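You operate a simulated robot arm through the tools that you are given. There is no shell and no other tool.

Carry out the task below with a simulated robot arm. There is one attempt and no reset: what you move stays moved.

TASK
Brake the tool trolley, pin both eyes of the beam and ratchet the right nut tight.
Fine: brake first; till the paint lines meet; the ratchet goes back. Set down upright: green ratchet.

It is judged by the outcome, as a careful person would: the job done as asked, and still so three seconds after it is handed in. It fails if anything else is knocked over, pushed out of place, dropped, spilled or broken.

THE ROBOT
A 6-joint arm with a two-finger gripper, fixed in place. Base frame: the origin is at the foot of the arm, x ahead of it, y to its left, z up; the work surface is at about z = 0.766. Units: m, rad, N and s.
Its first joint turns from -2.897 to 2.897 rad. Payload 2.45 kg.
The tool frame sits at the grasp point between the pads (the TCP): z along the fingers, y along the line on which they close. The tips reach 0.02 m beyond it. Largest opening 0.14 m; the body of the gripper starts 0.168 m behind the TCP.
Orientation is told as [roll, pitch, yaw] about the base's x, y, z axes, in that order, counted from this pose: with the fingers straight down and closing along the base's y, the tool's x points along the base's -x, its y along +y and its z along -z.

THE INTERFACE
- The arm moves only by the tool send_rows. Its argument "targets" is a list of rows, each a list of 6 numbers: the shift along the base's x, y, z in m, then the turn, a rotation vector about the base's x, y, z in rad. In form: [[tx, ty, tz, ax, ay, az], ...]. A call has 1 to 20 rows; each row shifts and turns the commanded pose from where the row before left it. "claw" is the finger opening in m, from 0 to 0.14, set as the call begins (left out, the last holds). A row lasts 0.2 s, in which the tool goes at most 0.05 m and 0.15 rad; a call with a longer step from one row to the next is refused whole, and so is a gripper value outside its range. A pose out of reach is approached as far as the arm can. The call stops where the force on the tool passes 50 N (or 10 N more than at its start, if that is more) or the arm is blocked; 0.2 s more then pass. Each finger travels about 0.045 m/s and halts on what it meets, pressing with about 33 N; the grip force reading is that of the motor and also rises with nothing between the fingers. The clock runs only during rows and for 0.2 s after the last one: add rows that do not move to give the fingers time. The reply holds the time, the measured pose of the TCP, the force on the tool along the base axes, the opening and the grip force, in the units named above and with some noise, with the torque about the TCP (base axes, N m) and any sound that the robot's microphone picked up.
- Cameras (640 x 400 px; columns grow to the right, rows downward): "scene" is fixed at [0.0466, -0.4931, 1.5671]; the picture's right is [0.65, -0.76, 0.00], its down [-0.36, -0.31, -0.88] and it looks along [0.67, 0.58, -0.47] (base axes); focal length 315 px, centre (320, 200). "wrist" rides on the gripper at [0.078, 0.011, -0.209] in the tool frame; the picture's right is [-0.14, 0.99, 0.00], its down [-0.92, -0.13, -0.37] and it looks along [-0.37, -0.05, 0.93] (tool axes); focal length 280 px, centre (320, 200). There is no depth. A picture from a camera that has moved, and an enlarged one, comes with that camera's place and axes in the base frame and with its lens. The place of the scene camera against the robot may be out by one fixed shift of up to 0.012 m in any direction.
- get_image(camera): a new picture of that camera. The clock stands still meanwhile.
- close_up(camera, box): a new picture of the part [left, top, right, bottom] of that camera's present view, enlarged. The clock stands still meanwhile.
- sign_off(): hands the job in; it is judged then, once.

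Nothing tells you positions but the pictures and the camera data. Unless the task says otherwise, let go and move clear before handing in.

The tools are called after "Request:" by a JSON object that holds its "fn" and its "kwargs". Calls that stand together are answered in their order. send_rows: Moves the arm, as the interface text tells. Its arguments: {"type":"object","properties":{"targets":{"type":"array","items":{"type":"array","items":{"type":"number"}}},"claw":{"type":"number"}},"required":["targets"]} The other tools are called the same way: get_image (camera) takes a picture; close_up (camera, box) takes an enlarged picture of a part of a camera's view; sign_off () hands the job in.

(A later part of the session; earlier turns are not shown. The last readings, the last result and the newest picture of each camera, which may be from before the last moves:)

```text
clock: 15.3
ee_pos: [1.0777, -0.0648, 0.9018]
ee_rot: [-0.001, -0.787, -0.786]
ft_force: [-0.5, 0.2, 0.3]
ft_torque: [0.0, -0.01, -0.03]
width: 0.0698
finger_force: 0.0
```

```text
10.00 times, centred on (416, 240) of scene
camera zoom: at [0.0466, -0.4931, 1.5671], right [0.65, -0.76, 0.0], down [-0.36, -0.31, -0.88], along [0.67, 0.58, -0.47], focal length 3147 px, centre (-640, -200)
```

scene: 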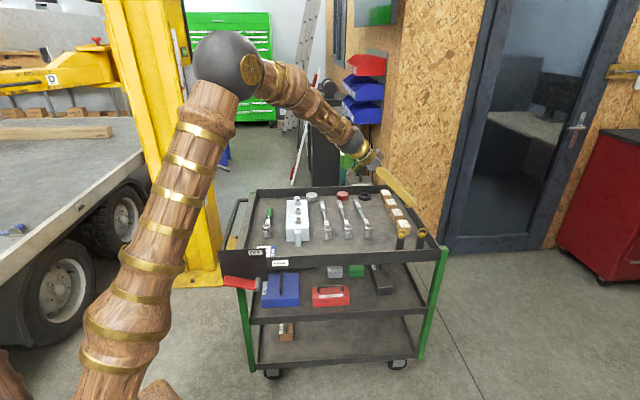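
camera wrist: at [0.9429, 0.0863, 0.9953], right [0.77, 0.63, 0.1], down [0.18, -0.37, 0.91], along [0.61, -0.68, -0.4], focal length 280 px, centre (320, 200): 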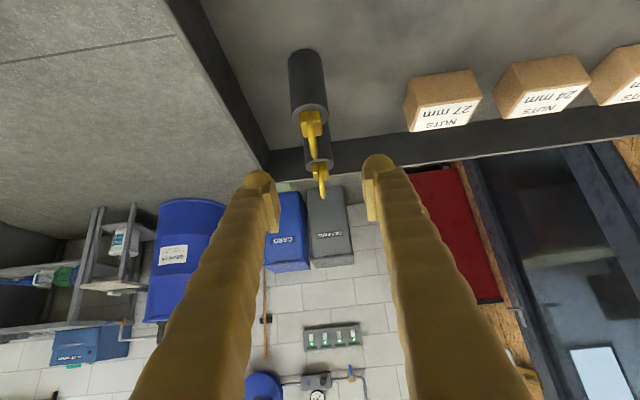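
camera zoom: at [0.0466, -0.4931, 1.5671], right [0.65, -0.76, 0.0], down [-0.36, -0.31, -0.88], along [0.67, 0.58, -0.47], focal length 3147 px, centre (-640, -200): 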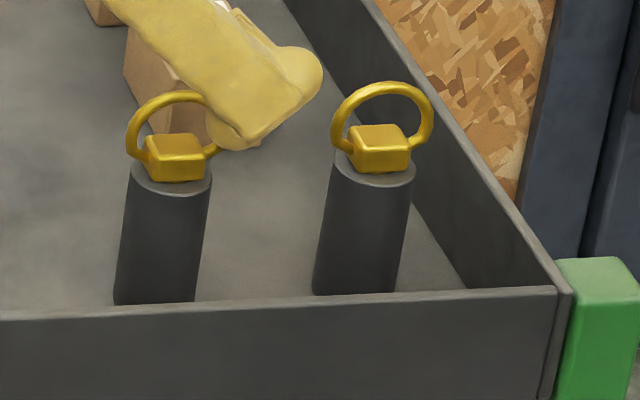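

Triangulation now puts the holder top at z ≈ 0.832 and pin 1 at about (1.0706, -0.0593), with its block from 0.834 to 0.85. I'll go down to the grasp height with a narrower opening and re-check before closing.

Request:
{"fn": "send_rows", "kwargs": {"targets": [[-0.0071, 0.0055, 0, 0, 0, 0], [0, 0, 0, 0, 0, 0], [0, 0, -0.02, 0, 0, 0], [0, 0, -0.02, 0, 0, 0], [0, 0, 0, 0, 0, 0]], "claw": 0.05}}

Request:
{"fn": "get_image", "kwargs": {"camera": "wrist"}}

Request:
{"fn": "close_up", "kwargs": {"camera": "wrist", "box": [270, 100, 370, 200]}}

Request:
{"fn": "close_up", "kwargs": {"camera": "scene", "box": [380, 210, 440, 260]}}

```text
clock: 16.5
ee_pos: [1.0726, -0.0618, 0.8603]
ee_rot: [-0.001, -0.786, -0.786]
ft_force: [-0.2, -0.5, 0.7]
ft_torque: [0.0, 0.0, 0.01]
width: 0.0499
finger_force: 0.0
```

```text
taken
camera wrist: at [0.9365, 0.0913, 0.9536], right [0.77, 0.63, 0.1], down [0.18, -0.37, 0.91], along [0.61, -0.68, -0.4], focal length 280 px, centre (320, 200)
```

wrist: 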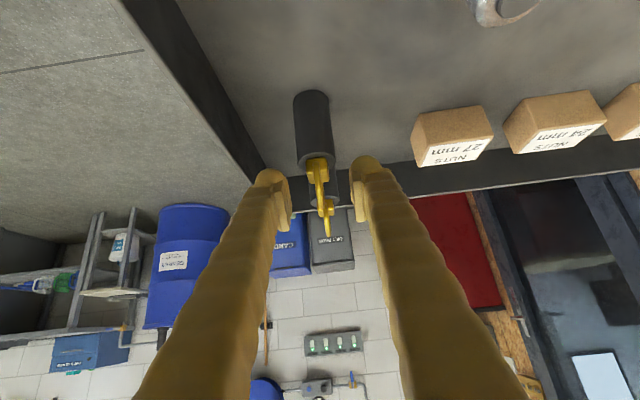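

```text
4.00 times, centred on (320, 150) of wrist
camera zoom: at [0.9365, 0.0913, 0.9536], right [0.77, 0.63, 0.1], down [0.18, -0.37, 0.91], along [0.61, -0.68, -0.4], focal length 1122 px, centre (320, 400)
```

zoom: 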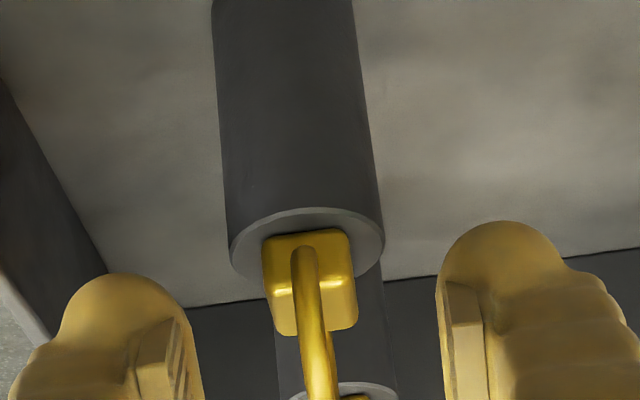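

```text
8.00 times, centred on (410, 235) of scene
camera zoom: at [0.0466, -0.4931, 1.5671], right [0.65, -0.76, 0.0], down [-0.36, -0.31, -0.88], along [0.67, 0.58, -0.47], focal length 2518 px, centre (-400, -80)
```

zoom: 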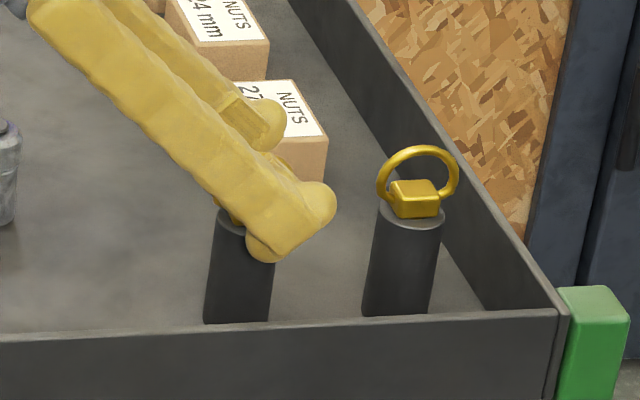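

The block is centred between the pads. I'll nudge slightly toward the trolley's left and close on it.

Request:
{"fn": "send_rows", "kwargs": {"targets": [[-0.0014, 0.0014, 0, 0, 0, 0], [0, 0, 0, 0, 0, 0]], "claw": 0.04}}

Request:
{"fn": "send_rows", "kwargs": {"targets": [[0, 0, 0, 0, 0, 0], [0, 0, 0, 0, 0, 0], [0, 0, 0, 0, 0, 0], [0, 0, 0, 0, 0, 0]], "claw": 0.0}}

Request:
{"fn": "close_up", "kwargs": {"camera": "wrist", "box": [270, 100, 370, 200]}}

Request:
{"fn": "close_up", "kwargs": {"camera": "scene", "box": [380, 210, 440, 260]}}

```text
clock: 17.1
ee_pos: [1.0701, -0.0601, 0.8602]
ee_rot: [0.002, -0.787, -0.786]
ft_force: [-0.1, 0.0, 0.0]
ft_torque: [-0.01, -0.01, 0.0]
width: 0.0399
finger_force: 0.1
```

```text
clock: 18.1
ee_pos: [1.07, -0.0592, 0.8613]
ee_rot: [0.0, -0.788, -0.785]
ft_force: [-0.1, 1.1, 0.3]
ft_torque: [-0.01, -0.04, -0.01]
width: 0.0159
finger_force: 33.0
```

```text
4.00 times, centred on (320, 150) of wrist
camera zoom: at [0.9351, 0.093, 0.9535], right [0.77, 0.63, 0.1], down [0.18, -0.37, 0.91], along [0.61, -0.68, -0.4], focal length 1122 px, centre (320, 400)
```

zoom: 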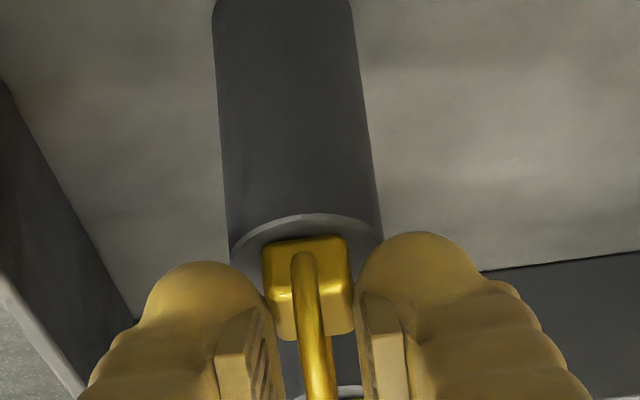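

```text
8.00 times, centred on (410, 235) of scene
camera zoom: at [0.0466, -0.4931, 1.5671], right [0.65, -0.76, 0.0], down [-0.36, -0.31, -0.88], along [0.67, 0.58, -0.47], focal length 2518 px, centre (-400, -80)
```

zoom: 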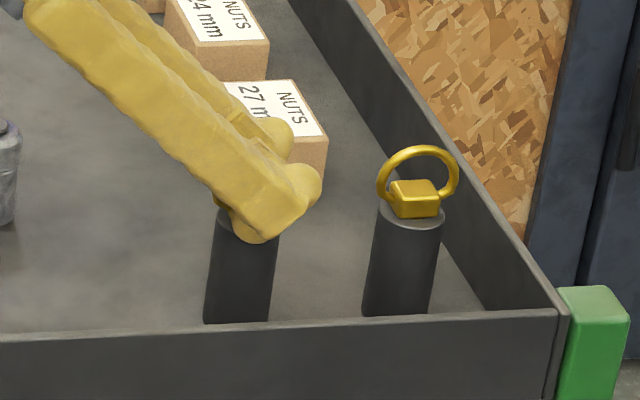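

The grip closed on the 16 mm block at full force. I'll lift straight up slowly.

Request:
{"fn": "send_rows", "kwargs": {"targets": [[0, 0, 0.005, 0, 0, 0], [0, 0, 0.01, 0, 0, 0], [0, 0, 0.01, 0, 0, 0], [0, 0, 0, 0, 0, 0]]}}

Request:
{"fn": "close_up", "kwargs": {"camera": "scene", "box": [380, 210, 440, 260]}}

Request:
{"fn": "close_up", "kwargs": {"camera": "wrist", "box": [270, 100, 370, 200]}}

```text
clock: 19.1
ee_pos: [1.069, -0.0587, 0.8858]
ee_rot: [0.0, -0.789, -0.784]
ft_force: [-0.6, 1.0, -0.2]
ft_torque: [-0.03, 0.04, 0.02]
width: 0.0161
finger_force: 33.1
```

```text
8.00 times, centred on (410, 235) of scene
camera zoom: at [0.0466, -0.4931, 1.5671], right [0.65, -0.76, 0.0], down [-0.36, -0.31, -0.88], along [0.67, 0.58, -0.47], focal length 2518 px, centre (-400, -80)
```

zoom: 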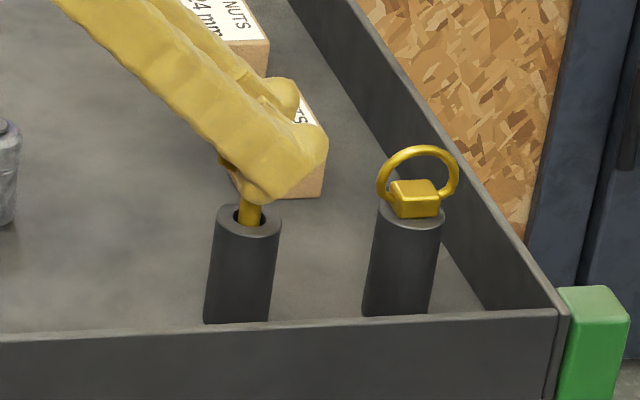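

```text
4.00 times, centred on (320, 150) of wrist
camera zoom: at [0.9342, 0.0927, 0.9778], right [0.77, 0.63, 0.1], down [0.18, -0.36, 0.91], along [0.61, -0.68, -0.4], focal length 1122 px, centre (320, 400)
```

zoom: 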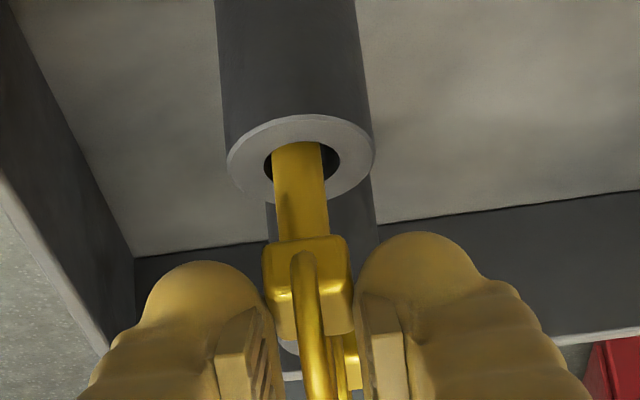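

The pin is coming out cleanly: a gold shaft of about 10 mm in a hole of about 16 mm. I'll keep lifting until it clears the holder.

Request:
{"fn": "send_rows", "kwargs": {"targets": [[0, 0, 0.02, 0, 0, 0], [0, 0, 0.025, 0, 0, 0], [0, 0, 0.025, 0, 0, 0], [0, 0, 0.025, 0, 0, 0], [0, 0, 0, 0, 0, 0]]}}

Request:
{"fn": "close_up", "kwargs": {"camera": "scene", "box": [370, 180, 440, 260]}}

Request:
{"fn": "get_image", "kwargs": {"camera": "wrist"}}

Request:
{"fn": "close_up", "kwargs": {"camera": "wrist", "box": [270, 100, 370, 200]}}

```text
clock: 20.3
ee_pos: [1.0696, -0.0579, 0.9801]
ee_rot: [0.0, -0.786, -0.786]
ft_force: [0.2, 1.3, -0.6]
ft_torque: [0.03, -0.01, 0.03]
width: 0.0159
finger_force: 33.1
```

```text
5.00 times, centred on (405, 220) of scene
camera zoom: at [0.0466, -0.4931, 1.5671], right [0.65, -0.76, 0.0], down [-0.36, -0.31, -0.88], along [0.67, 0.58, -0.47], focal length 1574 px, centre (-105, 100)
```

zoom: 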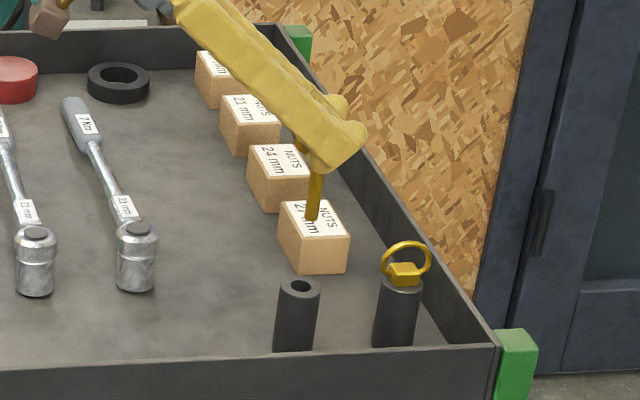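

```text
taken
camera wrist: at [0.9349, 0.0928, 1.0728], right [0.77, 0.63, 0.1], down [0.18, -0.36, 0.91], along [0.61, -0.68, -0.4], focal length 280 px, centre (320, 200)
```

wrist: 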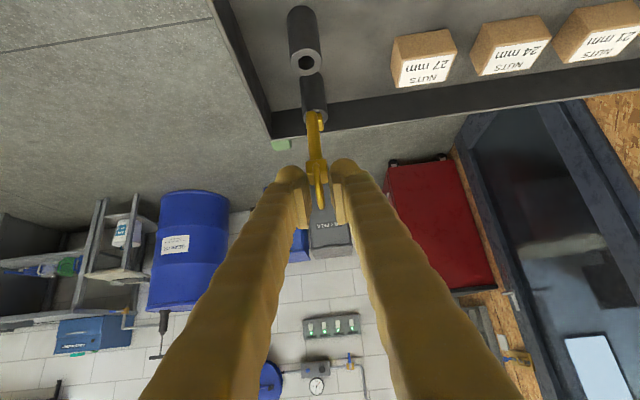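

```text
4.00 times, centred on (320, 150) of wrist
camera zoom: at [0.9349, 0.0928, 1.0728], right [0.77, 0.63, 0.1], down [0.18, -0.36, 0.91], along [0.61, -0.68, -0.4], focal length 1122 px, centre (320, 400)
```

zoom: 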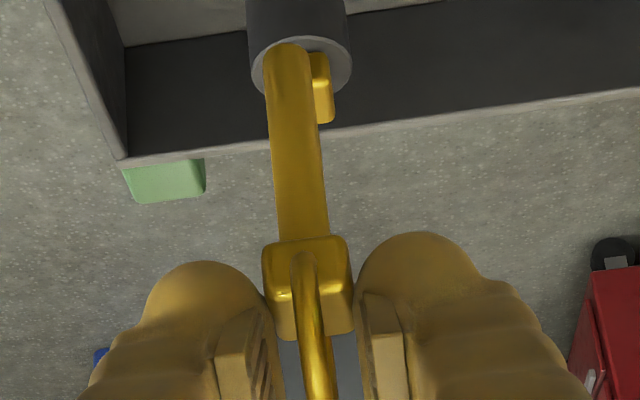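

Pin 1 is out: its shaft is about 55 mm long, with the tip 84 mm below the TCP. I'll carry it at this height round to above the back eye, turning the tilt to face radially.

Request:
{"fn": "send_rows", "kwargs": {"targets": [[-0.00176, 0.0404, 0.002, 0, 0, 0.0883], [-0.00176, 0.0404, 0.002, 0, 0, 0.0883], [-0.00176, 0.0404, 0.002, 0, 0, 0.0883], [-0.00176, 0.0404, 0.002, 0, 0, 0.0883], [-0.00176, 0.0404, 0.002, 0, 0, 0.0883], [-0.00176, 0.0404, 0, 0, 0, 0.0883], [-0.00176, 0.0404, 0, 0, 0, 0.0883]]}}

Request:
{"fn": "send_rows", "kwargs": {"targets": [[-0.00176, 0.0404, 0, 0, 0, 0.0883], [-0.00176, 0.0404, 0, 0, 0, 0.0883], [-0.00176, 0.0404, 0, 0, 0, 0.0883], [-0.00176, 0.0404, 0, 0, 0, 0.0883], [-0.00176, 0.0404, 0, 0, 0, 0.0883], [-0.00176, 0.0404, 0, 0, 0, 0.0883], [-0.00176, 0.0404, 0, 0, 0, 0.0883], [0, 0, 0, 0, 0, 0]]}}

Request:
{"fn": "get_image", "kwargs": {"camera": "wrist"}}

Request:
{"fn": "get_image", "kwargs": {"camera": "scene"}}

Request:
{"fn": "close_up", "kwargs": {"camera": "wrist", "box": [270, 60, 370, 200]}}

```text
clock: 21.9
ee_pos: [1.0579, 0.2251, 0.991]
ee_rot: [0.001, -0.787, -0.167]
ft_force: [0.3, 0.2, -0.4]
ft_torque: [0.02, 0.01, -0.03]
width: 0.0156
finger_force: 33.1
```

```text
clock: 23.7
ee_pos: [1.0446, 0.5077, 0.9898]
ee_rot: [0.0, -0.79, 0.451]
ft_force: [-0.7, -0.3, -0.5]
ft_torque: [0.0, 0.0, 0.01]
width: 0.0159
finger_force: 32.7
```

```text
taken
camera wrist: at [0.8582, 0.429, 1.0824], right [-0.34, 0.93, 0.1], down [0.41, 0.05, 0.91], along [0.85, 0.35, -0.4], focal length 280 px, centre (320, 200)
```

wrist: 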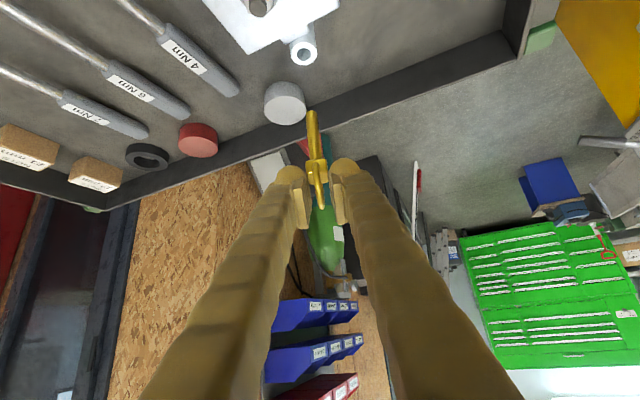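

```text
taken
```

scene: 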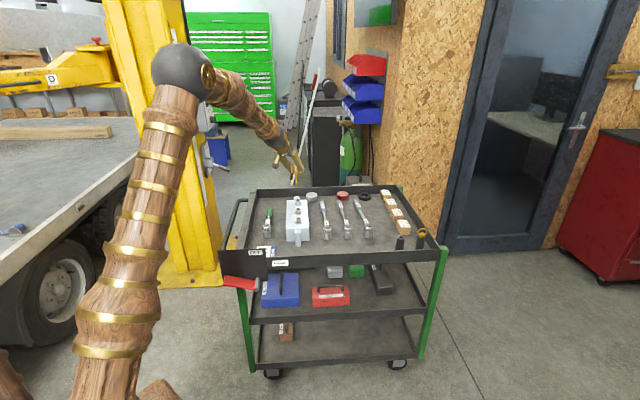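

```text
2.86 times, centred on (320, 130) of wrist
camera zoom: at [0.8582, 0.429, 1.0824], right [-0.34, 0.93, 0.1], down [0.41, 0.05, 0.91], along [0.85, 0.35, -0.4], focal length 801 px, centre (320, 400)
```

zoom: 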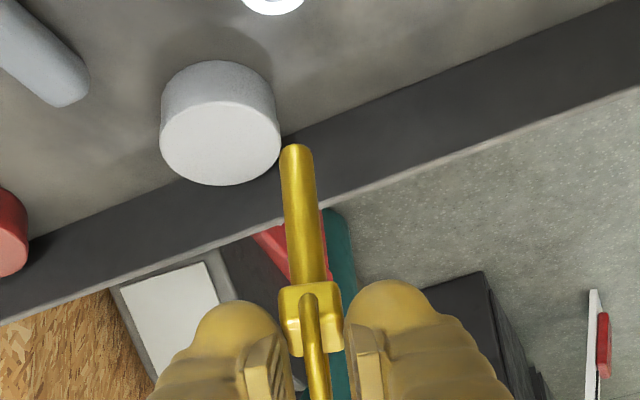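

The arm reaches over the back eye with the pin vertical. I'll zoom in on the eye to measure the alignment.

Request:
{"fn": "close_up", "kwargs": {"camera": "wrist", "box": [270, 20, 340, 80]}}

Request:
{"fn": "close_up", "kwargs": {"camera": "scene", "box": [270, 150, 330, 230]}}

```text
6.67 times, centred on (305, 50) of wrist
camera zoom: at [0.8582, 0.429, 1.0824], right [-0.34, 0.93, 0.1], down [0.41, 0.05, 0.91], along [0.85, 0.35, -0.4], focal length 1869 px, centre (420, 1200)
```

zoom: 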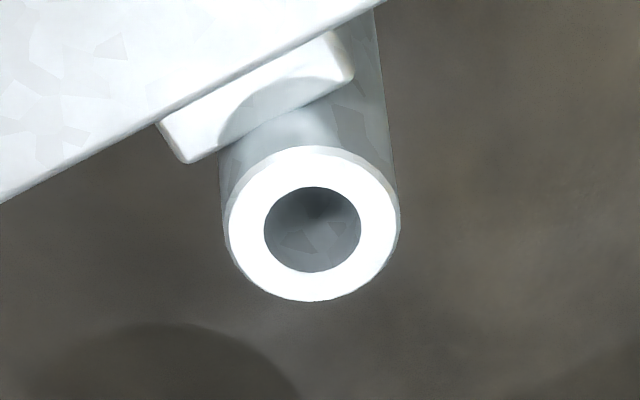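

```text
5.00 times, centred on (300, 190) of scene
camera zoom: at [0.0466, -0.4931, 1.5671], right [0.65, -0.76, 0.0], down [-0.36, -0.31, -0.88], along [0.67, 0.58, -0.47], focal length 1574 px, centre (420, 250)
```

zoom: 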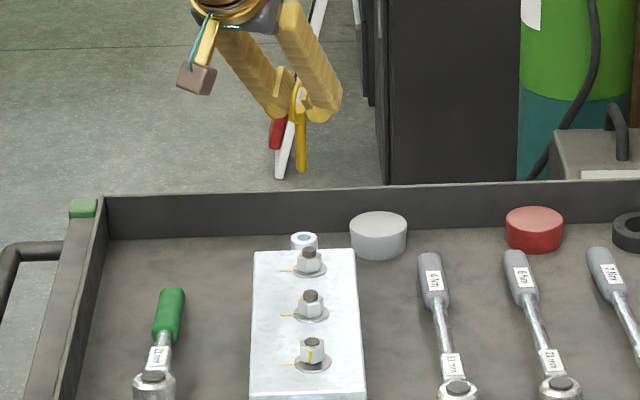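

The TCP lines up with the eye to within about 1 mm. I'll lower until the tip is just above the hole and re-check.

Request:
{"fn": "send_rows", "kwargs": {"targets": [[0, 0, -0.02, 0, 0, 0], [0, 0, -0.02, 0, 0, 0], [0, 0, -0.02, 0, 0, 0], [0, 0, 0, 0, 0, 0]]}}

Request:
{"fn": "close_up", "kwargs": {"camera": "wrist", "box": [270, 60, 370, 160]}}

Request:
{"fn": "close_up", "kwargs": {"camera": "scene", "box": [275, 160, 325, 220]}}

```text
clock: 24.7
ee_pos: [1.0443, 0.5062, 0.9311]
ee_rot: [0.0, -0.786, 0.451]
ft_force: [0.8, 1.0, -1.4]
ft_torque: [0.0, 0.01, 0.0]
width: 0.0159
finger_force: 32.7
```

```text
4.00 times, centred on (320, 110) of wrist
camera zoom: at [0.8582, 0.4277, 1.0237], right [-0.34, 0.93, 0.1], down [0.41, 0.05, 0.91], along [0.85, 0.35, -0.4], focal length 1122 px, centre (320, 560)
```

zoom: 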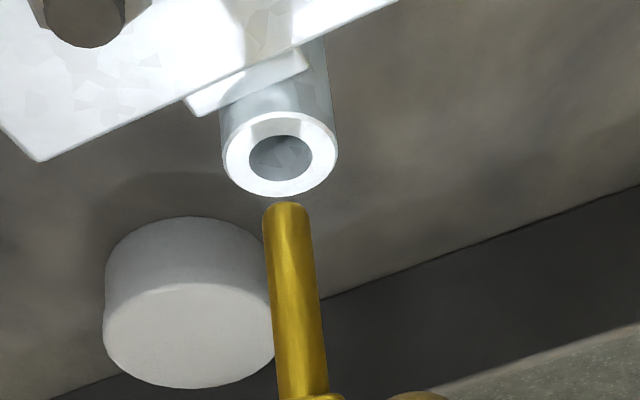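

```text
6.67 times, centred on (300, 190) of scene
camera zoom: at [0.0466, -0.4931, 1.5671], right [0.65, -0.76, 0.0], down [-0.36, -0.31, -0.88], along [0.67, 0.58, -0.47], focal length 2098 px, centre (453, 267)
```

zoom: 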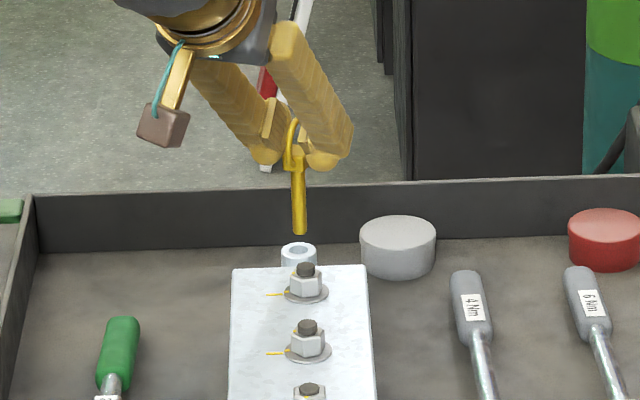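

Lateral and radial alignment are both within about 1 mm. I'll start lowering the pin into the back eye.

Request:
{"fn": "send_rows", "kwargs": {"targets": [[0, 0, -0.01, 0, 0, 0], [0, 0, -0.01, 0, 0, 0], [0, 0, -0.01, 0, 0, 0], [0, 0, 0, 0, 0, 0]]}}

Request:
{"fn": "close_up", "kwargs": {"camera": "wrist", "box": [270, 80, 370, 180]}}

Request:
{"fn": "close_up", "kwargs": {"camera": "scene", "box": [275, 160, 325, 220]}}

```text
clock: 25.7
ee_pos: [1.0429, 0.5075, 0.9018]
ee_rot: [-0.002, -0.788, 0.449]
ft_force: [-10.2, -4.8, 1.6]
ft_torque: [-0.43, 0.7, -0.02]
width: 0.016
finger_force: 33.2
```

```text
4.00 times, centred on (320, 130) of wrist
camera zoom: at [0.8575, 0.4282, 0.9939], right [-0.34, 0.93, 0.1], down [0.41, 0.05, 0.91], along [0.85, 0.35, -0.4], focal length 1122 px, centre (320, 480)
```

zoom: 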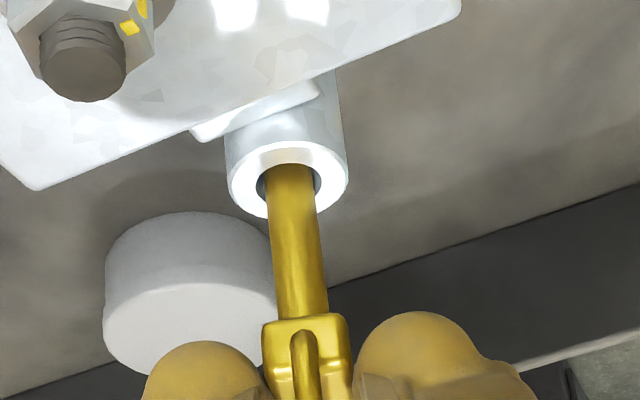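

```text
6.67 times, centred on (300, 190) of scene
camera zoom: at [0.0466, -0.4931, 1.5671], right [0.65, -0.76, 0.0], down [-0.36, -0.31, -0.88], along [0.67, 0.58, -0.47], focal length 2098 px, centre (453, 267)
```

zoom: 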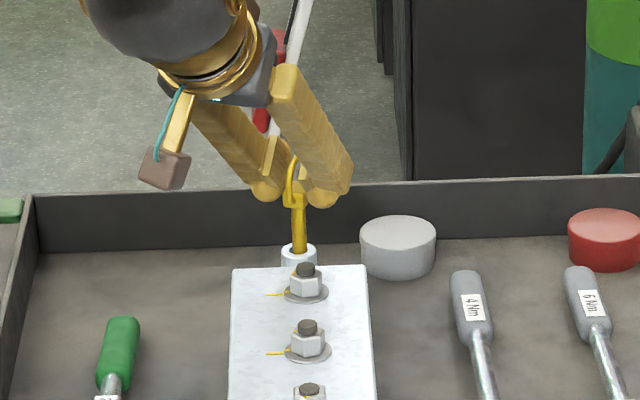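

The tip is in the hole, with about 11 N of side load against the far wall. I'll ease back 2 mm toward the base and continue.

Request:
{"fn": "send_rows", "kwargs": {"targets": [[-0.0018, -0.0009, 0, 0, 0, 0], [0, 0, 0, 0, 0, 0]]}}

Request:
{"fn": "close_up", "kwargs": {"camera": "wrist", "box": [270, 80, 370, 180]}}

```text
clock: 26.3
ee_pos: [1.0429, 0.5075, 0.9013]
ee_rot: [0.0, -0.79, 0.449]
ft_force: [-0.5, -0.3, -0.9]
ft_torque: [0.0, -0.04, -0.01]
width: 0.0158
finger_force: 32.6
```

```text
4.00 times, centred on (320, 130) of wrist
camera zoom: at [0.8564, 0.4276, 0.9939], right [-0.34, 0.93, 0.1], down [0.41, 0.05, 0.91], along [0.85, 0.35, -0.4], focal length 1122 px, centre (320, 480)
```

zoom: 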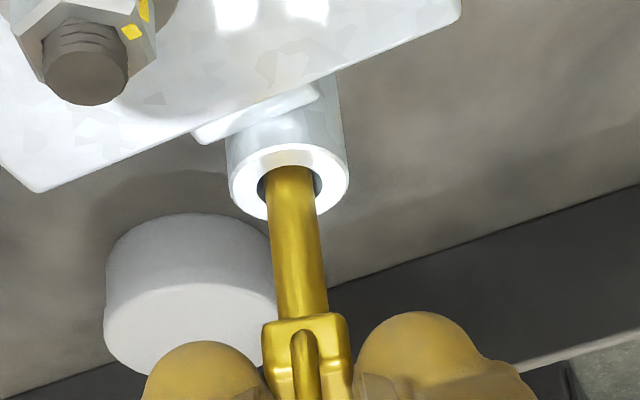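

The side load is gone. I'll lower on until the head seats on the eye.

Request:
{"fn": "send_rows", "kwargs": {"targets": [[0, 0, -0.008, 0, 0, 0], [0, 0, -0.008, 0, 0, 0], [0, 0, -0.008, 0, 0, 0], [0, 0, -0.007, 0, 0, 0], [0, 0, 0, 0, 0, 0]]}}

Request:
{"fn": "close_up", "kwargs": {"camera": "wrist", "box": [270, 100, 370, 200]}}

Request:
{"fn": "close_up", "kwargs": {"camera": "scene", "box": [275, 160, 325, 220]}}

```text
clock: 27.5
ee_pos: [1.0428, 0.5055, 0.8692]
ee_rot: [0.001, -0.787, 0.452]
ft_force: [-0.4, 0.9, -0.5]
ft_torque: [-0.02, 0.01, -0.01]
width: 0.0164
finger_force: 33.5
```

```text
4.00 times, centred on (320, 150) of wrist
camera zoom: at [0.8568, 0.4272, 0.9629], right [-0.34, 0.93, 0.1], down [0.41, 0.05, 0.91], along [0.85, 0.35, -0.4], focal length 1122 px, centre (320, 400)
```

zoom: 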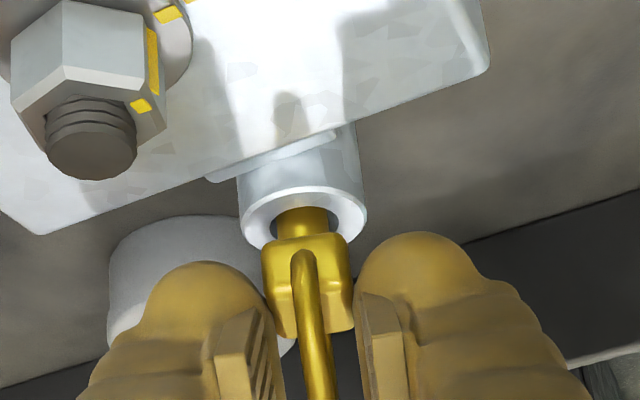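

```text
6.67 times, centred on (300, 190) of scene
camera zoom: at [0.0466, -0.4931, 1.5671], right [0.65, -0.76, 0.0], down [-0.36, -0.31, -0.88], along [0.67, 0.58, -0.47], focal length 2098 px, centre (453, 267)
```

zoom: 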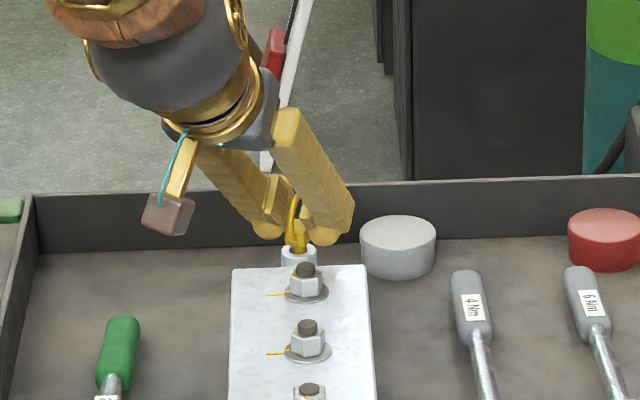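

The head is about 8 mm above the eye. I'll lower the rest gently.

Request:
{"fn": "send_rows", "kwargs": {"targets": [[0, 0, -0.004, 0, 0, 0], [0, 0, -0.003, 0, 0, 0], [0, 0, 0, 0, 0, 0]]}}

Request:
{"fn": "close_up", "kwargs": {"camera": "wrist", "box": [270, 100, 370, 200]}}

```text
clock: 28.3
ee_pos: [1.043, 0.5066, 0.8637]
ee_rot: [0.002, -0.787, 0.451]
ft_force: [-1.5, 0.0, 2.4]
ft_torque: [0.04, 0.07, -0.01]
width: 0.0158
finger_force: 32.6
```

```text
4.00 times, centred on (320, 150) of wrist
camera zoom: at [0.8572, 0.4271, 0.9562], right [-0.35, 0.93, 0.1], down [0.41, 0.05, 0.91], along [0.85, 0.35, -0.4], focal length 1122 px, centre (320, 400)
```

zoom: 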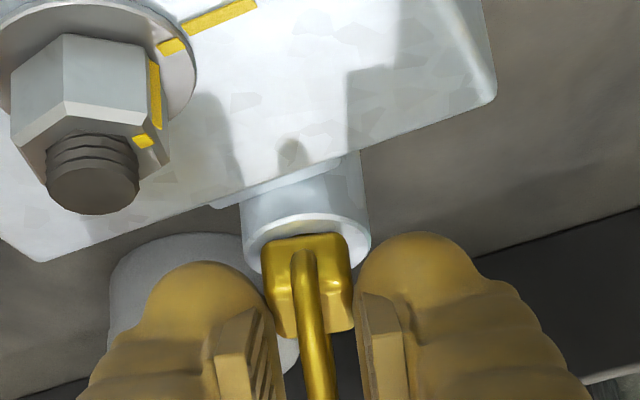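

The head is seated on the back eye. I'll release and rise clear.

Request:
{"fn": "send_rows", "kwargs": {"targets": [[0, 0, 0, 0, 0, 0], [0, 0, 0, 0, 0, 0], [0, 0, 0, 0, 0, 0]], "claw": 0.05}}

Request:
{"fn": "send_rows", "kwargs": {"targets": [[0, 0, 0.01, 0, 0, 0], [0, 0, 0.03, 0, 0, 0], [0, 0, 0.04, 0, 0, 0], [0, 0, 0.04, 0, 0, 0], [0, 0, 0, 0, 0, 0]]}}

Request:
{"fn": "get_image", "kwargs": {"camera": "wrist"}}

Request:
{"fn": "close_up", "kwargs": {"camera": "scene", "box": [275, 160, 325, 220]}}

Request:
{"fn": "close_up", "kwargs": {"camera": "wrist", "box": [260, 20, 360, 120]}}

```text
clock: 29.1
ee_pos: [1.044, 0.506, 0.863]
ee_rot: [0.001, -0.787, 0.451]
ft_force: [0.6, 0.5, -0.4]
ft_torque: [0.02, 0.01, 0.02]
width: 0.0499
finger_force: 0.1
```

```text
clock: 30.3
ee_pos: [1.0424, 0.5058, 0.9843]
ee_rot: [0.001, -0.787, 0.451]
ft_force: [1.0, -1.0, 0.4]
ft_torque: [0.03, -0.01, 0.02]
width: 0.0501
finger_force: 0.1
```

```text
taken
camera wrist: at [0.8562, 0.4273, 1.0763], right [-0.34, 0.93, 0.1], down [0.41, 0.05, 0.91], along [0.85, 0.35, -0.4], focal length 280 px, centre (320, 200)
```

wrist: 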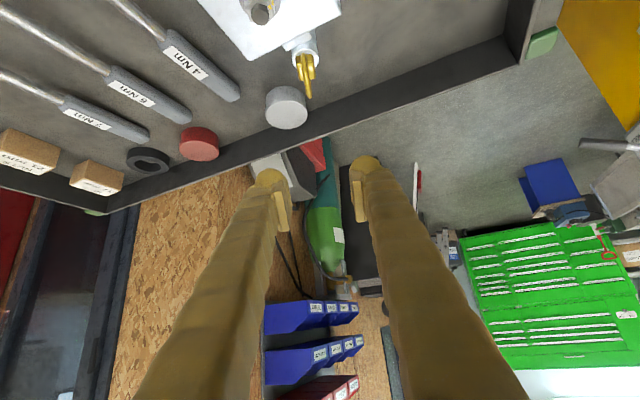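

```text
6.67 times, centred on (300, 190) of scene
camera zoom: at [0.0466, -0.4931, 1.5671], right [0.65, -0.76, 0.0], down [-0.36, -0.31, -0.88], along [0.67, 0.58, -0.47], focal length 2098 px, centre (453, 267)
```

zoom: 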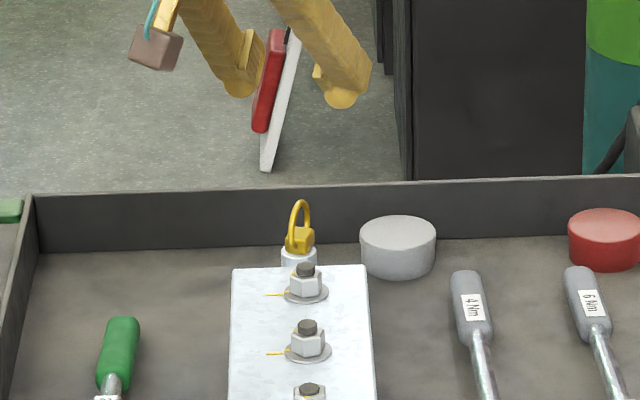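

```text
4.00 times, centred on (310, 70) of wrist
camera zoom: at [0.8562, 0.4273, 1.0763], right [-0.34, 0.93, 0.1], down [0.41, 0.05, 0.91], along [0.85, 0.35, -0.4], focal length 1122 px, centre (360, 720)
```

zoom: 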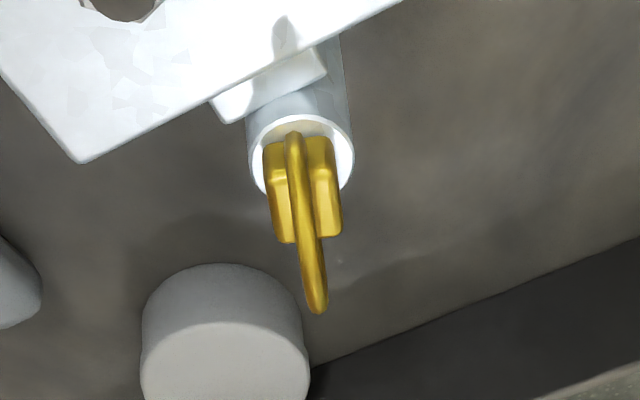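

Pin 1 is seated in the back eye. Next I'll fetch pin 2, at about (1.132, -0.120).

Request:
{"fn": "send_rows", "kwargs": {"targets": [[0.0056, -0.03914, 0.002, 0, 0, -0.0773], [0.0056, -0.03914, 0, 0, 0, -0.0773], [0.0056, -0.03914, 0, 0, 0, -0.0773], [0.0056, -0.03914, 0, 0, 0, -0.0773], [0.0056, -0.03914, 0, 0, 0, -0.0773], [0.0056, -0.03914, 0, 0, 0, -0.0773], [0.0056, -0.03914, 0, 0, 0, -0.0773], [0.0056, -0.03914, 0, 0, 0, -0.0773]]}}

Request:
{"fn": "send_rows", "kwargs": {"targets": [[0.0056, -0.03914, -0.005, 0, 0, -0.0773], [0.0056, -0.03914, -0.005, 0, 0, -0.0773], [0.0056, -0.03914, -0.005, 0, 0, -0.0773], [0.0056, -0.03914, -0.005, 0, 0, -0.0773], [0.0056, -0.03914, -0.005, 0, 0, -0.0773], [0.0056, -0.03914, -0.005, 0, 0, -0.0773], [0.0056, -0.03914, -0.005, 0, 0, -0.0773], [0.0056, -0.03914, -0.005, 0, 0, -0.0773], [0, 0, 0, 0, 0, 0]]}}

Request:
{"fn": "get_image", "kwargs": {"camera": "wrist"}}

Request:
{"fn": "close_up", "kwargs": {"camera": "wrist", "box": [270, 40, 370, 140]}}

Request:
{"fn": "get_image", "kwargs": {"camera": "scene"}}

```text
clock: 32.1
ee_pos: [1.0897, 0.1969, 0.9847]
ee_rot: [0.001, -0.787, -0.168]
ft_force: [-0.2, -0.1, -0.9]
ft_torque: [0.0, 0.02, 0.04]
width: 0.0503
finger_force: 0.0
```

```text
clock: 34.1
ee_pos: [1.1333, -0.119, 0.9443]
ee_rot: [0.002, -0.786, -0.786]
ft_force: [-0.4, 0.0, 0.0]
ft_torque: [0.0, 0.02, -0.01]
width: 0.0499
finger_force: 0.0
```

```text
taken
camera wrist: at [0.9993, 0.0333, 1.037], right [0.77, 0.63, 0.1], down [0.18, -0.37, 0.91], along [0.61, -0.68, -0.4], focal length 280 px, centre (320, 200)
```

wrist: 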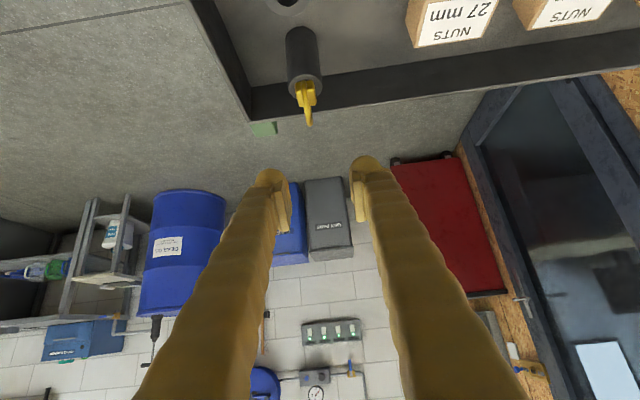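

```text
4.00 times, centred on (320, 90) of wrist
camera zoom: at [0.9993, 0.0333, 1.037], right [0.77, 0.63, 0.1], down [0.18, -0.37, 0.91], along [0.61, -0.68, -0.4], focal length 1122 px, centre (320, 640)
```

zoom: 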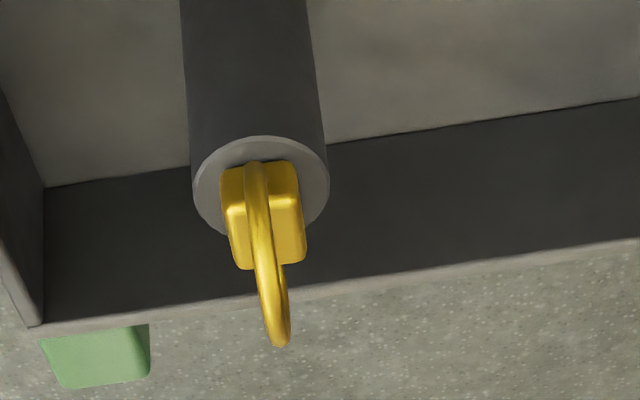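

```text
taken
```

scene: 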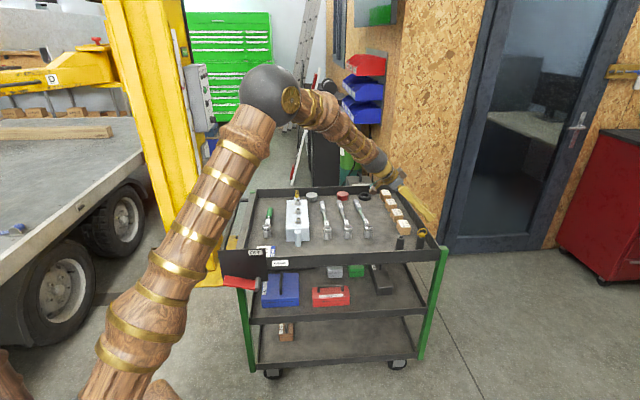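

Pin 2 sits about 3 mm off toward the front rim relative to the TCP. I'll correct, descend and check before closing.

Request:
{"fn": "send_rows", "kwargs": {"targets": [[-0.0028, -0.0014, 0, 0, 0, 0], [0, 0, -0.03, 0, 0, 0], [0, 0, -0.03, 0, 0, 0], [0, 0, -0.024, 0, 0, 0], [0, 0, 0, 0, 0, 0]], "claw": 0.05}}

Request:
{"fn": "close_up", "kwargs": {"camera": "wrist", "box": [270, 100, 370, 200]}}

Request:
{"fn": "close_up", "kwargs": {"camera": "scene", "box": [390, 210, 450, 260]}}

```text
clock: 35.3
ee_pos: [1.1308, -0.122, 0.8594]
ee_rot: [0.001, -0.788, -0.786]
ft_force: [-0.2, 1.2, -0.4]
ft_torque: [-0.02, -0.01, -0.02]
width: 0.05
finger_force: 0.0
```

```text
4.00 times, centred on (320, 150) of wrist
camera zoom: at [0.9959, 0.0301, 0.9522], right [0.77, 0.63, 0.1], down [0.18, -0.37, 0.91], along [0.61, -0.68, -0.4], focal length 1122 px, centre (320, 400)
```

zoom: 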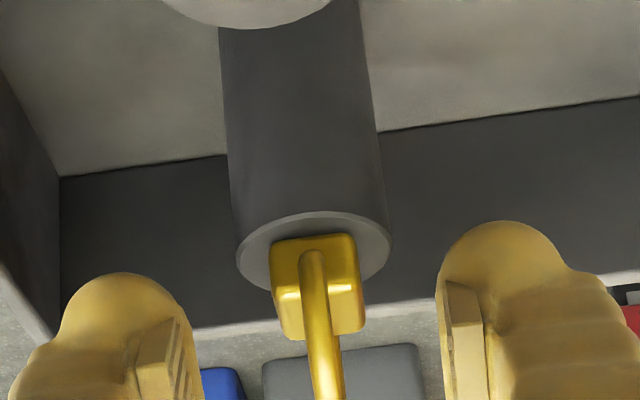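

```text
8.00 times, centred on (420, 235) of scene
camera zoom: at [0.0466, -0.4931, 1.5671], right [0.65, -0.76, 0.0], down [-0.36, -0.31, -0.88], along [0.67, 0.58, -0.47], focal length 2518 px, centre (-480, -80)
```

zoom: 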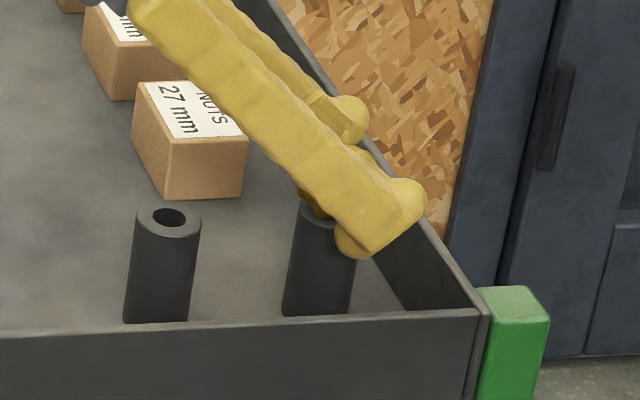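

The block is nearly centred. I'll shift 1.5 mm and close.

Request:
{"fn": "send_rows", "kwargs": {"targets": [[0.0011, 0.0011, 0, 0, 0, 0], [0, 0, 0, 0, 0, 0]], "claw": 0.04}}

Request:
{"fn": "send_rows", "kwargs": {"targets": [[0, 0, 0, 0, 0, 0], [0, 0, 0, 0, 0, 0], [0, 0, 0, 0, 0, 0], [0, 0, 0, 0, 0, 0]], "claw": 0.0}}

Request:
{"fn": "send_rows", "kwargs": {"targets": [[0, 0, 0.005, 0, 0, 0], [0, 0, 0.01, 0, 0, 0], [0, 0, 0.02, 0, 0, 0], [0, 0, 0.025, 0, 0, 0], [0, 0, 0.025, 0, 0, 0], [0, 0, 0.025, 0, 0, 0], [0, 0, 0.01, 0, 0, 0], [0, 0, 0, 0, 0, 0]]}}

Request:
{"fn": "close_up", "kwargs": {"camera": "wrist", "box": [270, 80, 370, 200]}}

Request:
{"fn": "close_up", "kwargs": {"camera": "scene", "box": [390, 190, 450, 260]}}

```text
clock: 35.9
ee_pos: [1.1322, -0.12, 0.8599]
ee_rot: [0.001, -0.787, -0.785]
ft_force: [0.2, -0.3, 0.2]
ft_torque: [-0.02, 0.01, 0.01]
width: 0.0401
finger_force: 0.1
```

```text
clock: 36.9
ee_pos: [1.1325, -0.1195, 0.8604]
ee_rot: [-0.001, -0.786, -0.788]
ft_force: [-0.2, -0.4, 0.0]
ft_torque: [0.02, 0.01, 0.02]
width: 0.0162
finger_force: 32.8
```

```text
clock: 38.7
ee_pos: [1.1317, -0.1194, 0.9815]
ee_rot: [0.001, -0.787, -0.789]
ft_force: [-0.6, 0.1, -1.6]
ft_torque: [0.0, -0.01, 0.02]
width: 0.0166
finger_force: 32.5
```

```text
3.33 times, centred on (320, 140) of wrist
camera zoom: at [0.9964, 0.0328, 1.0736], right [0.77, 0.63, 0.1], down [0.18, -0.37, 0.91], along [0.61, -0.68, -0.4], focal length 935 px, centre (320, 400)
```

zoom: 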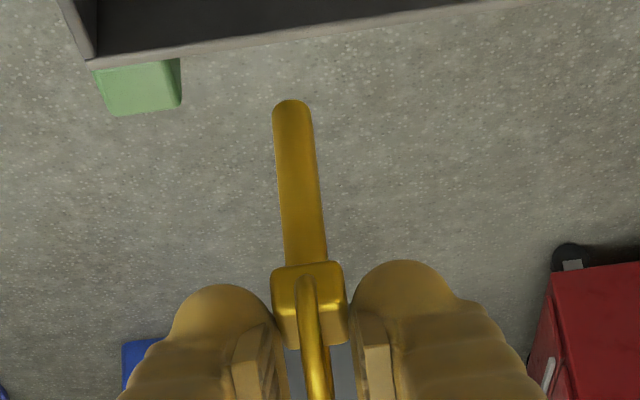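

```text
5.71 times, centred on (420, 225) of scene
camera zoom: at [0.0466, -0.4931, 1.5671], right [0.65, -0.76, 0.0], down [-0.36, -0.31, -0.88], along [0.67, 0.58, -0.47], focal length 1798 px, centre (-251, 57)
```

zoom: 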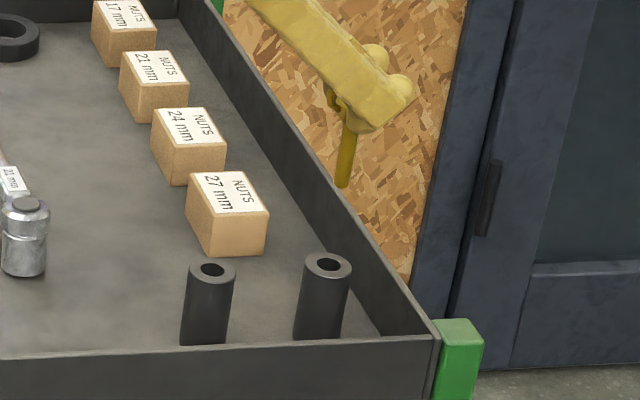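

Pin 2 is out and held well. I'll carry it over to the front eye at about (0.8245, 0.2855), turning the tilt radially.

Request:
{"fn": "send_rows", "kwargs": {"targets": [[-0.0219, 0.029, 0.002, 0, 0, 0.0919], [-0.0219, 0.029, 0.002, 0, 0, 0.0919], [-0.0219, 0.029, 0.002, 0, 0, 0.0919], [-0.0219, 0.029, 0, 0, 0, 0.0919], [-0.0219, 0.029, 0, 0, 0, 0.0919], [-0.0219, 0.029, 0, 0, 0, 0.0919], [-0.0219, 0.029, 0, 0, 0, 0.0919]]}}

Request:
{"fn": "send_rows", "kwargs": {"targets": [[-0.0219, 0.029, 0, 0, 0, 0.0919], [-0.0219, 0.029, 0, 0, 0, 0.0919], [-0.0219, 0.029, 0, 0, 0, 0.0919], [-0.0219, 0.029, 0, 0, 0, 0.0919], [-0.0219, 0.029, 0, 0, 0, 0.0919], [-0.0219, 0.029, 0, 0, 0, 0.0919], [-0.0219, 0.029, 0, 0, 0, 0.0919], [0, 0, 0, 0, 0, 0]]}}

Request:
{"fn": "get_image", "kwargs": {"camera": "wrist"}}

Request:
{"fn": "close_up", "kwargs": {"camera": "wrist", "box": [260, 0, 380, 120]}}

Request:
{"fn": "get_image", "kwargs": {"camera": "scene"}}

```text
clock: 40.3
ee_pos: [0.9774, 0.083, 0.9865]
ee_rot: [0.001, -0.786, -0.142]
ft_force: [-0.3, 0.2, -0.1]
ft_torque: [0.0, -0.01, -0.02]
width: 0.0164
finger_force: 33.1
```

```text
clock: 42.1
ee_pos: [0.8258, 0.3159, 0.9797]
ee_rot: [-0.021, -0.782, 0.377]
ft_force: [-0.7, 0.4, 0.3]
ft_torque: [0.03, -0.02, 0.01]
width: 0.0163
finger_force: 33.0
out of reach, approached as far as the arm can: row 4, 5, 6, 7
```

```text
taken
camera wrist: at [0.6344, 0.2555, 1.0715], right [-0.26, 0.96, 0.08], down [0.41, 0.03, 0.91], along [0.87, 0.27, -0.4], focal length 280 px, centre (320, 200)
```

wrist: 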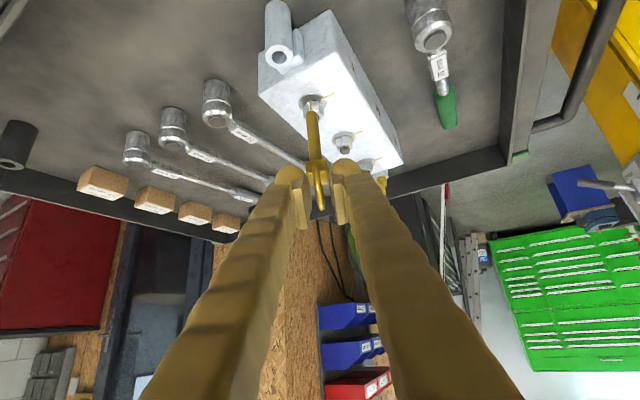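

```text
3.33 times, centred on (320, 60) of wrist
camera zoom: at [0.6344, 0.2555, 1.0715], right [-0.26, 0.96, 0.08], down [0.41, 0.03, 0.91], along [0.87, 0.27, -0.4], focal length 935 px, centre (320, 667)
```

zoom: 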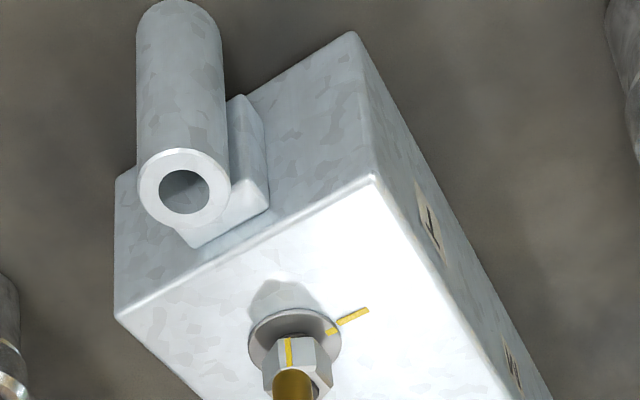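

```text
taken
```

scene: 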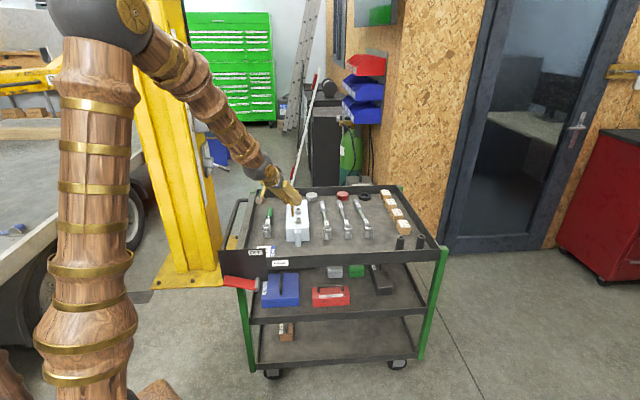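

The pose with a radial 45° tilt can't be reached this close in. I'll rotate the tilt direction sideways, toward the yaw I used at pin pickup, and check the pose recovers.

Request:
{"fn": "send_rows", "kwargs": {"targets": [[0, 0, 0, 0, 0, -0.13], [0, 0, 0, 0, 0, -0.13], [0, 0, 0, 0, 0, -0.13], [0, 0, 0, 0, 0, -0.13], [0, 0, 0, 0, 0, -0.13], [0, 0, 0, 0, 0, 0]]}}

Request:
{"fn": "get_image", "kwargs": {"camera": "wrist"}}

```text
clock: 43.5
ee_pos: [0.83, 0.3184, 0.9792]
ee_rot: [-0.011, -0.792, -0.219]
ft_force: [0.1, -0.2, -0.6]
ft_torque: [0.01, 0.01, -0.02]
width: 0.0164
finger_force: 32.9
out of reach, approached as far as the arm can: row 1
```

```text
taken
camera wrist: at [0.6351, 0.3759, 1.0716], right [0.32, 0.94, 0.09], down [0.35, -0.2, 0.92], along [0.88, -0.26, -0.39], focal length 280 px, centre (320, 200)
```

wrist: 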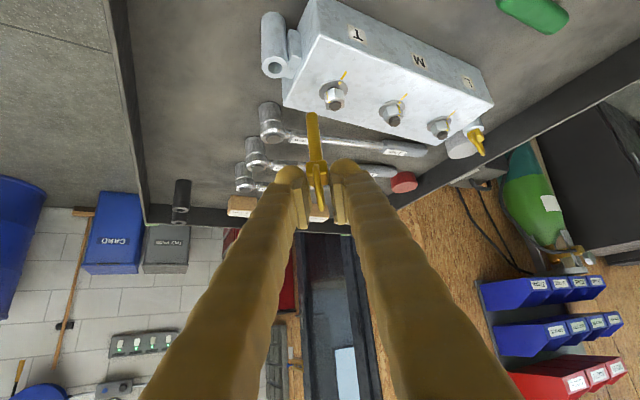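

The pose is reachable again. I'll turn a bit further, to a yaw of about -0.6, and move over the front eye.

Request:
{"fn": "send_rows", "kwargs": {"targets": [[-0.0018, -0.011, 0.002, 0, 0, -0.127], [-0.0018, -0.011, 0.002, 0, 0, -0.127], [-0.0018, -0.011, 0.002, 0, 0, -0.127], [0, 0, 0, 0, 0, 0]]}}

Request:
{"fn": "get_image", "kwargs": {"camera": "wrist"}}

Request:
{"fn": "close_up", "kwargs": {"camera": "wrist", "box": [270, 20, 370, 220]}}

Request:
{"fn": "close_up", "kwargs": {"camera": "wrist", "box": [270, 10, 350, 90]}}

Request:
{"fn": "close_up", "kwargs": {"camera": "scene", "box": [255, 160, 335, 250]}}

```text
clock: 44.5
ee_pos: [0.8252, 0.2857, 0.9854]
ee_rot: [-0.009, -0.793, -0.6]
ft_force: [0.2, -0.2, 0.7]
ft_torque: [-0.01, -0.04, -0.02]
width: 0.0166
finger_force: 33.2
```

```text
taken
camera wrist: at [0.6651, 0.4116, 1.0772], right [0.65, 0.76, 0.09], down [0.25, -0.32, 0.92], along [0.72, -0.57, -0.39], focal length 280 px, centre (320, 200)
```

wrist: 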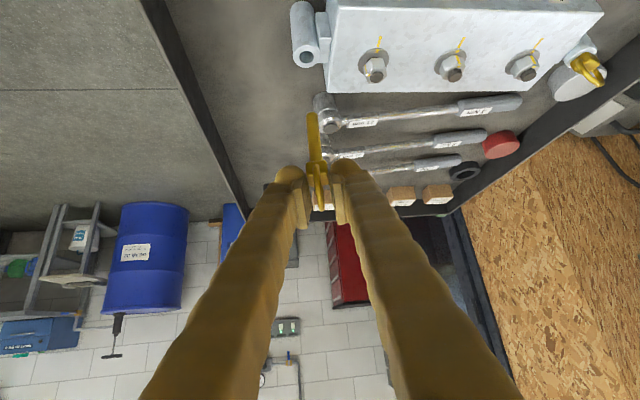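

```text
2.00 times, centred on (320, 120) of wrist
camera zoom: at [0.6651, 0.4116, 1.0772], right [0.65, 0.76, 0.09], down [0.25, -0.32, 0.92], along [0.72, -0.57, -0.39], focal length 561 px, centre (320, 360)
```

zoom: 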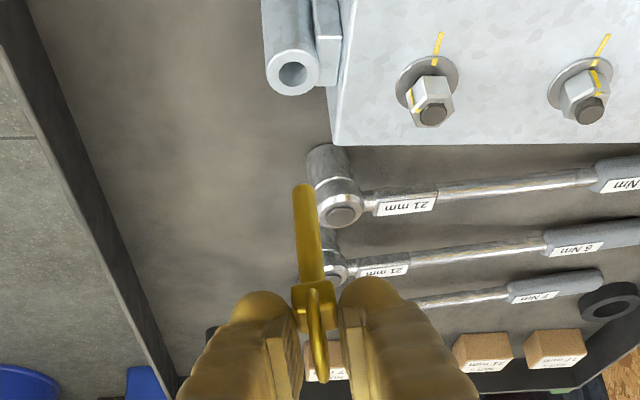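

```text
5.00 times, centred on (310, 50) of wrist
camera zoom: at [0.6651, 0.4116, 1.0772], right [0.65, 0.76, 0.09], down [0.25, -0.32, 0.92], along [0.72, -0.57, -0.39], focal length 1402 px, centre (370, 950)
```

zoom: 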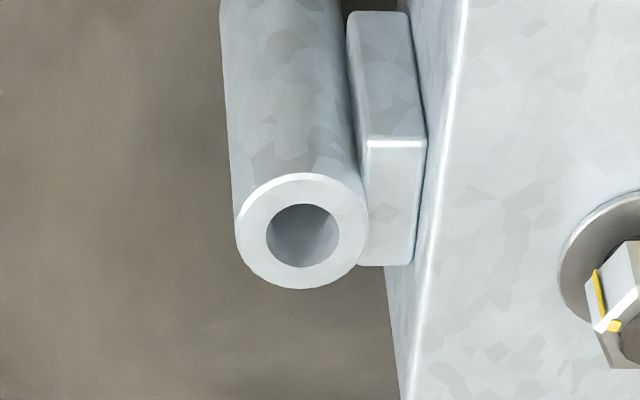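

```text
4.44 times, centred on (295, 205) of scene
camera zoom: at [0.0466, -0.4931, 1.5671], right [0.65, -0.76, 0.0], down [-0.36, -0.31, -0.88], along [0.67, 0.58, -0.47], focal length 1399 px, centre (431, 178)
```

zoom: 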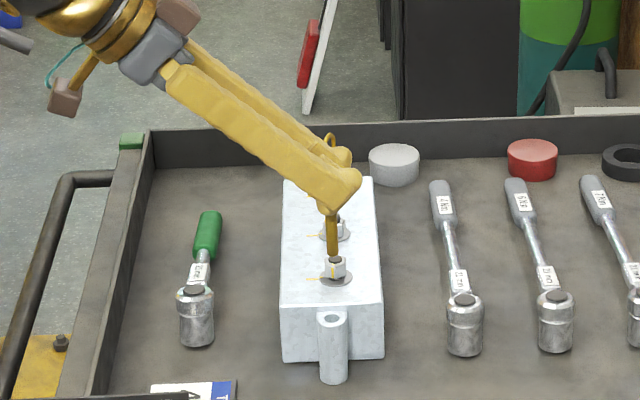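

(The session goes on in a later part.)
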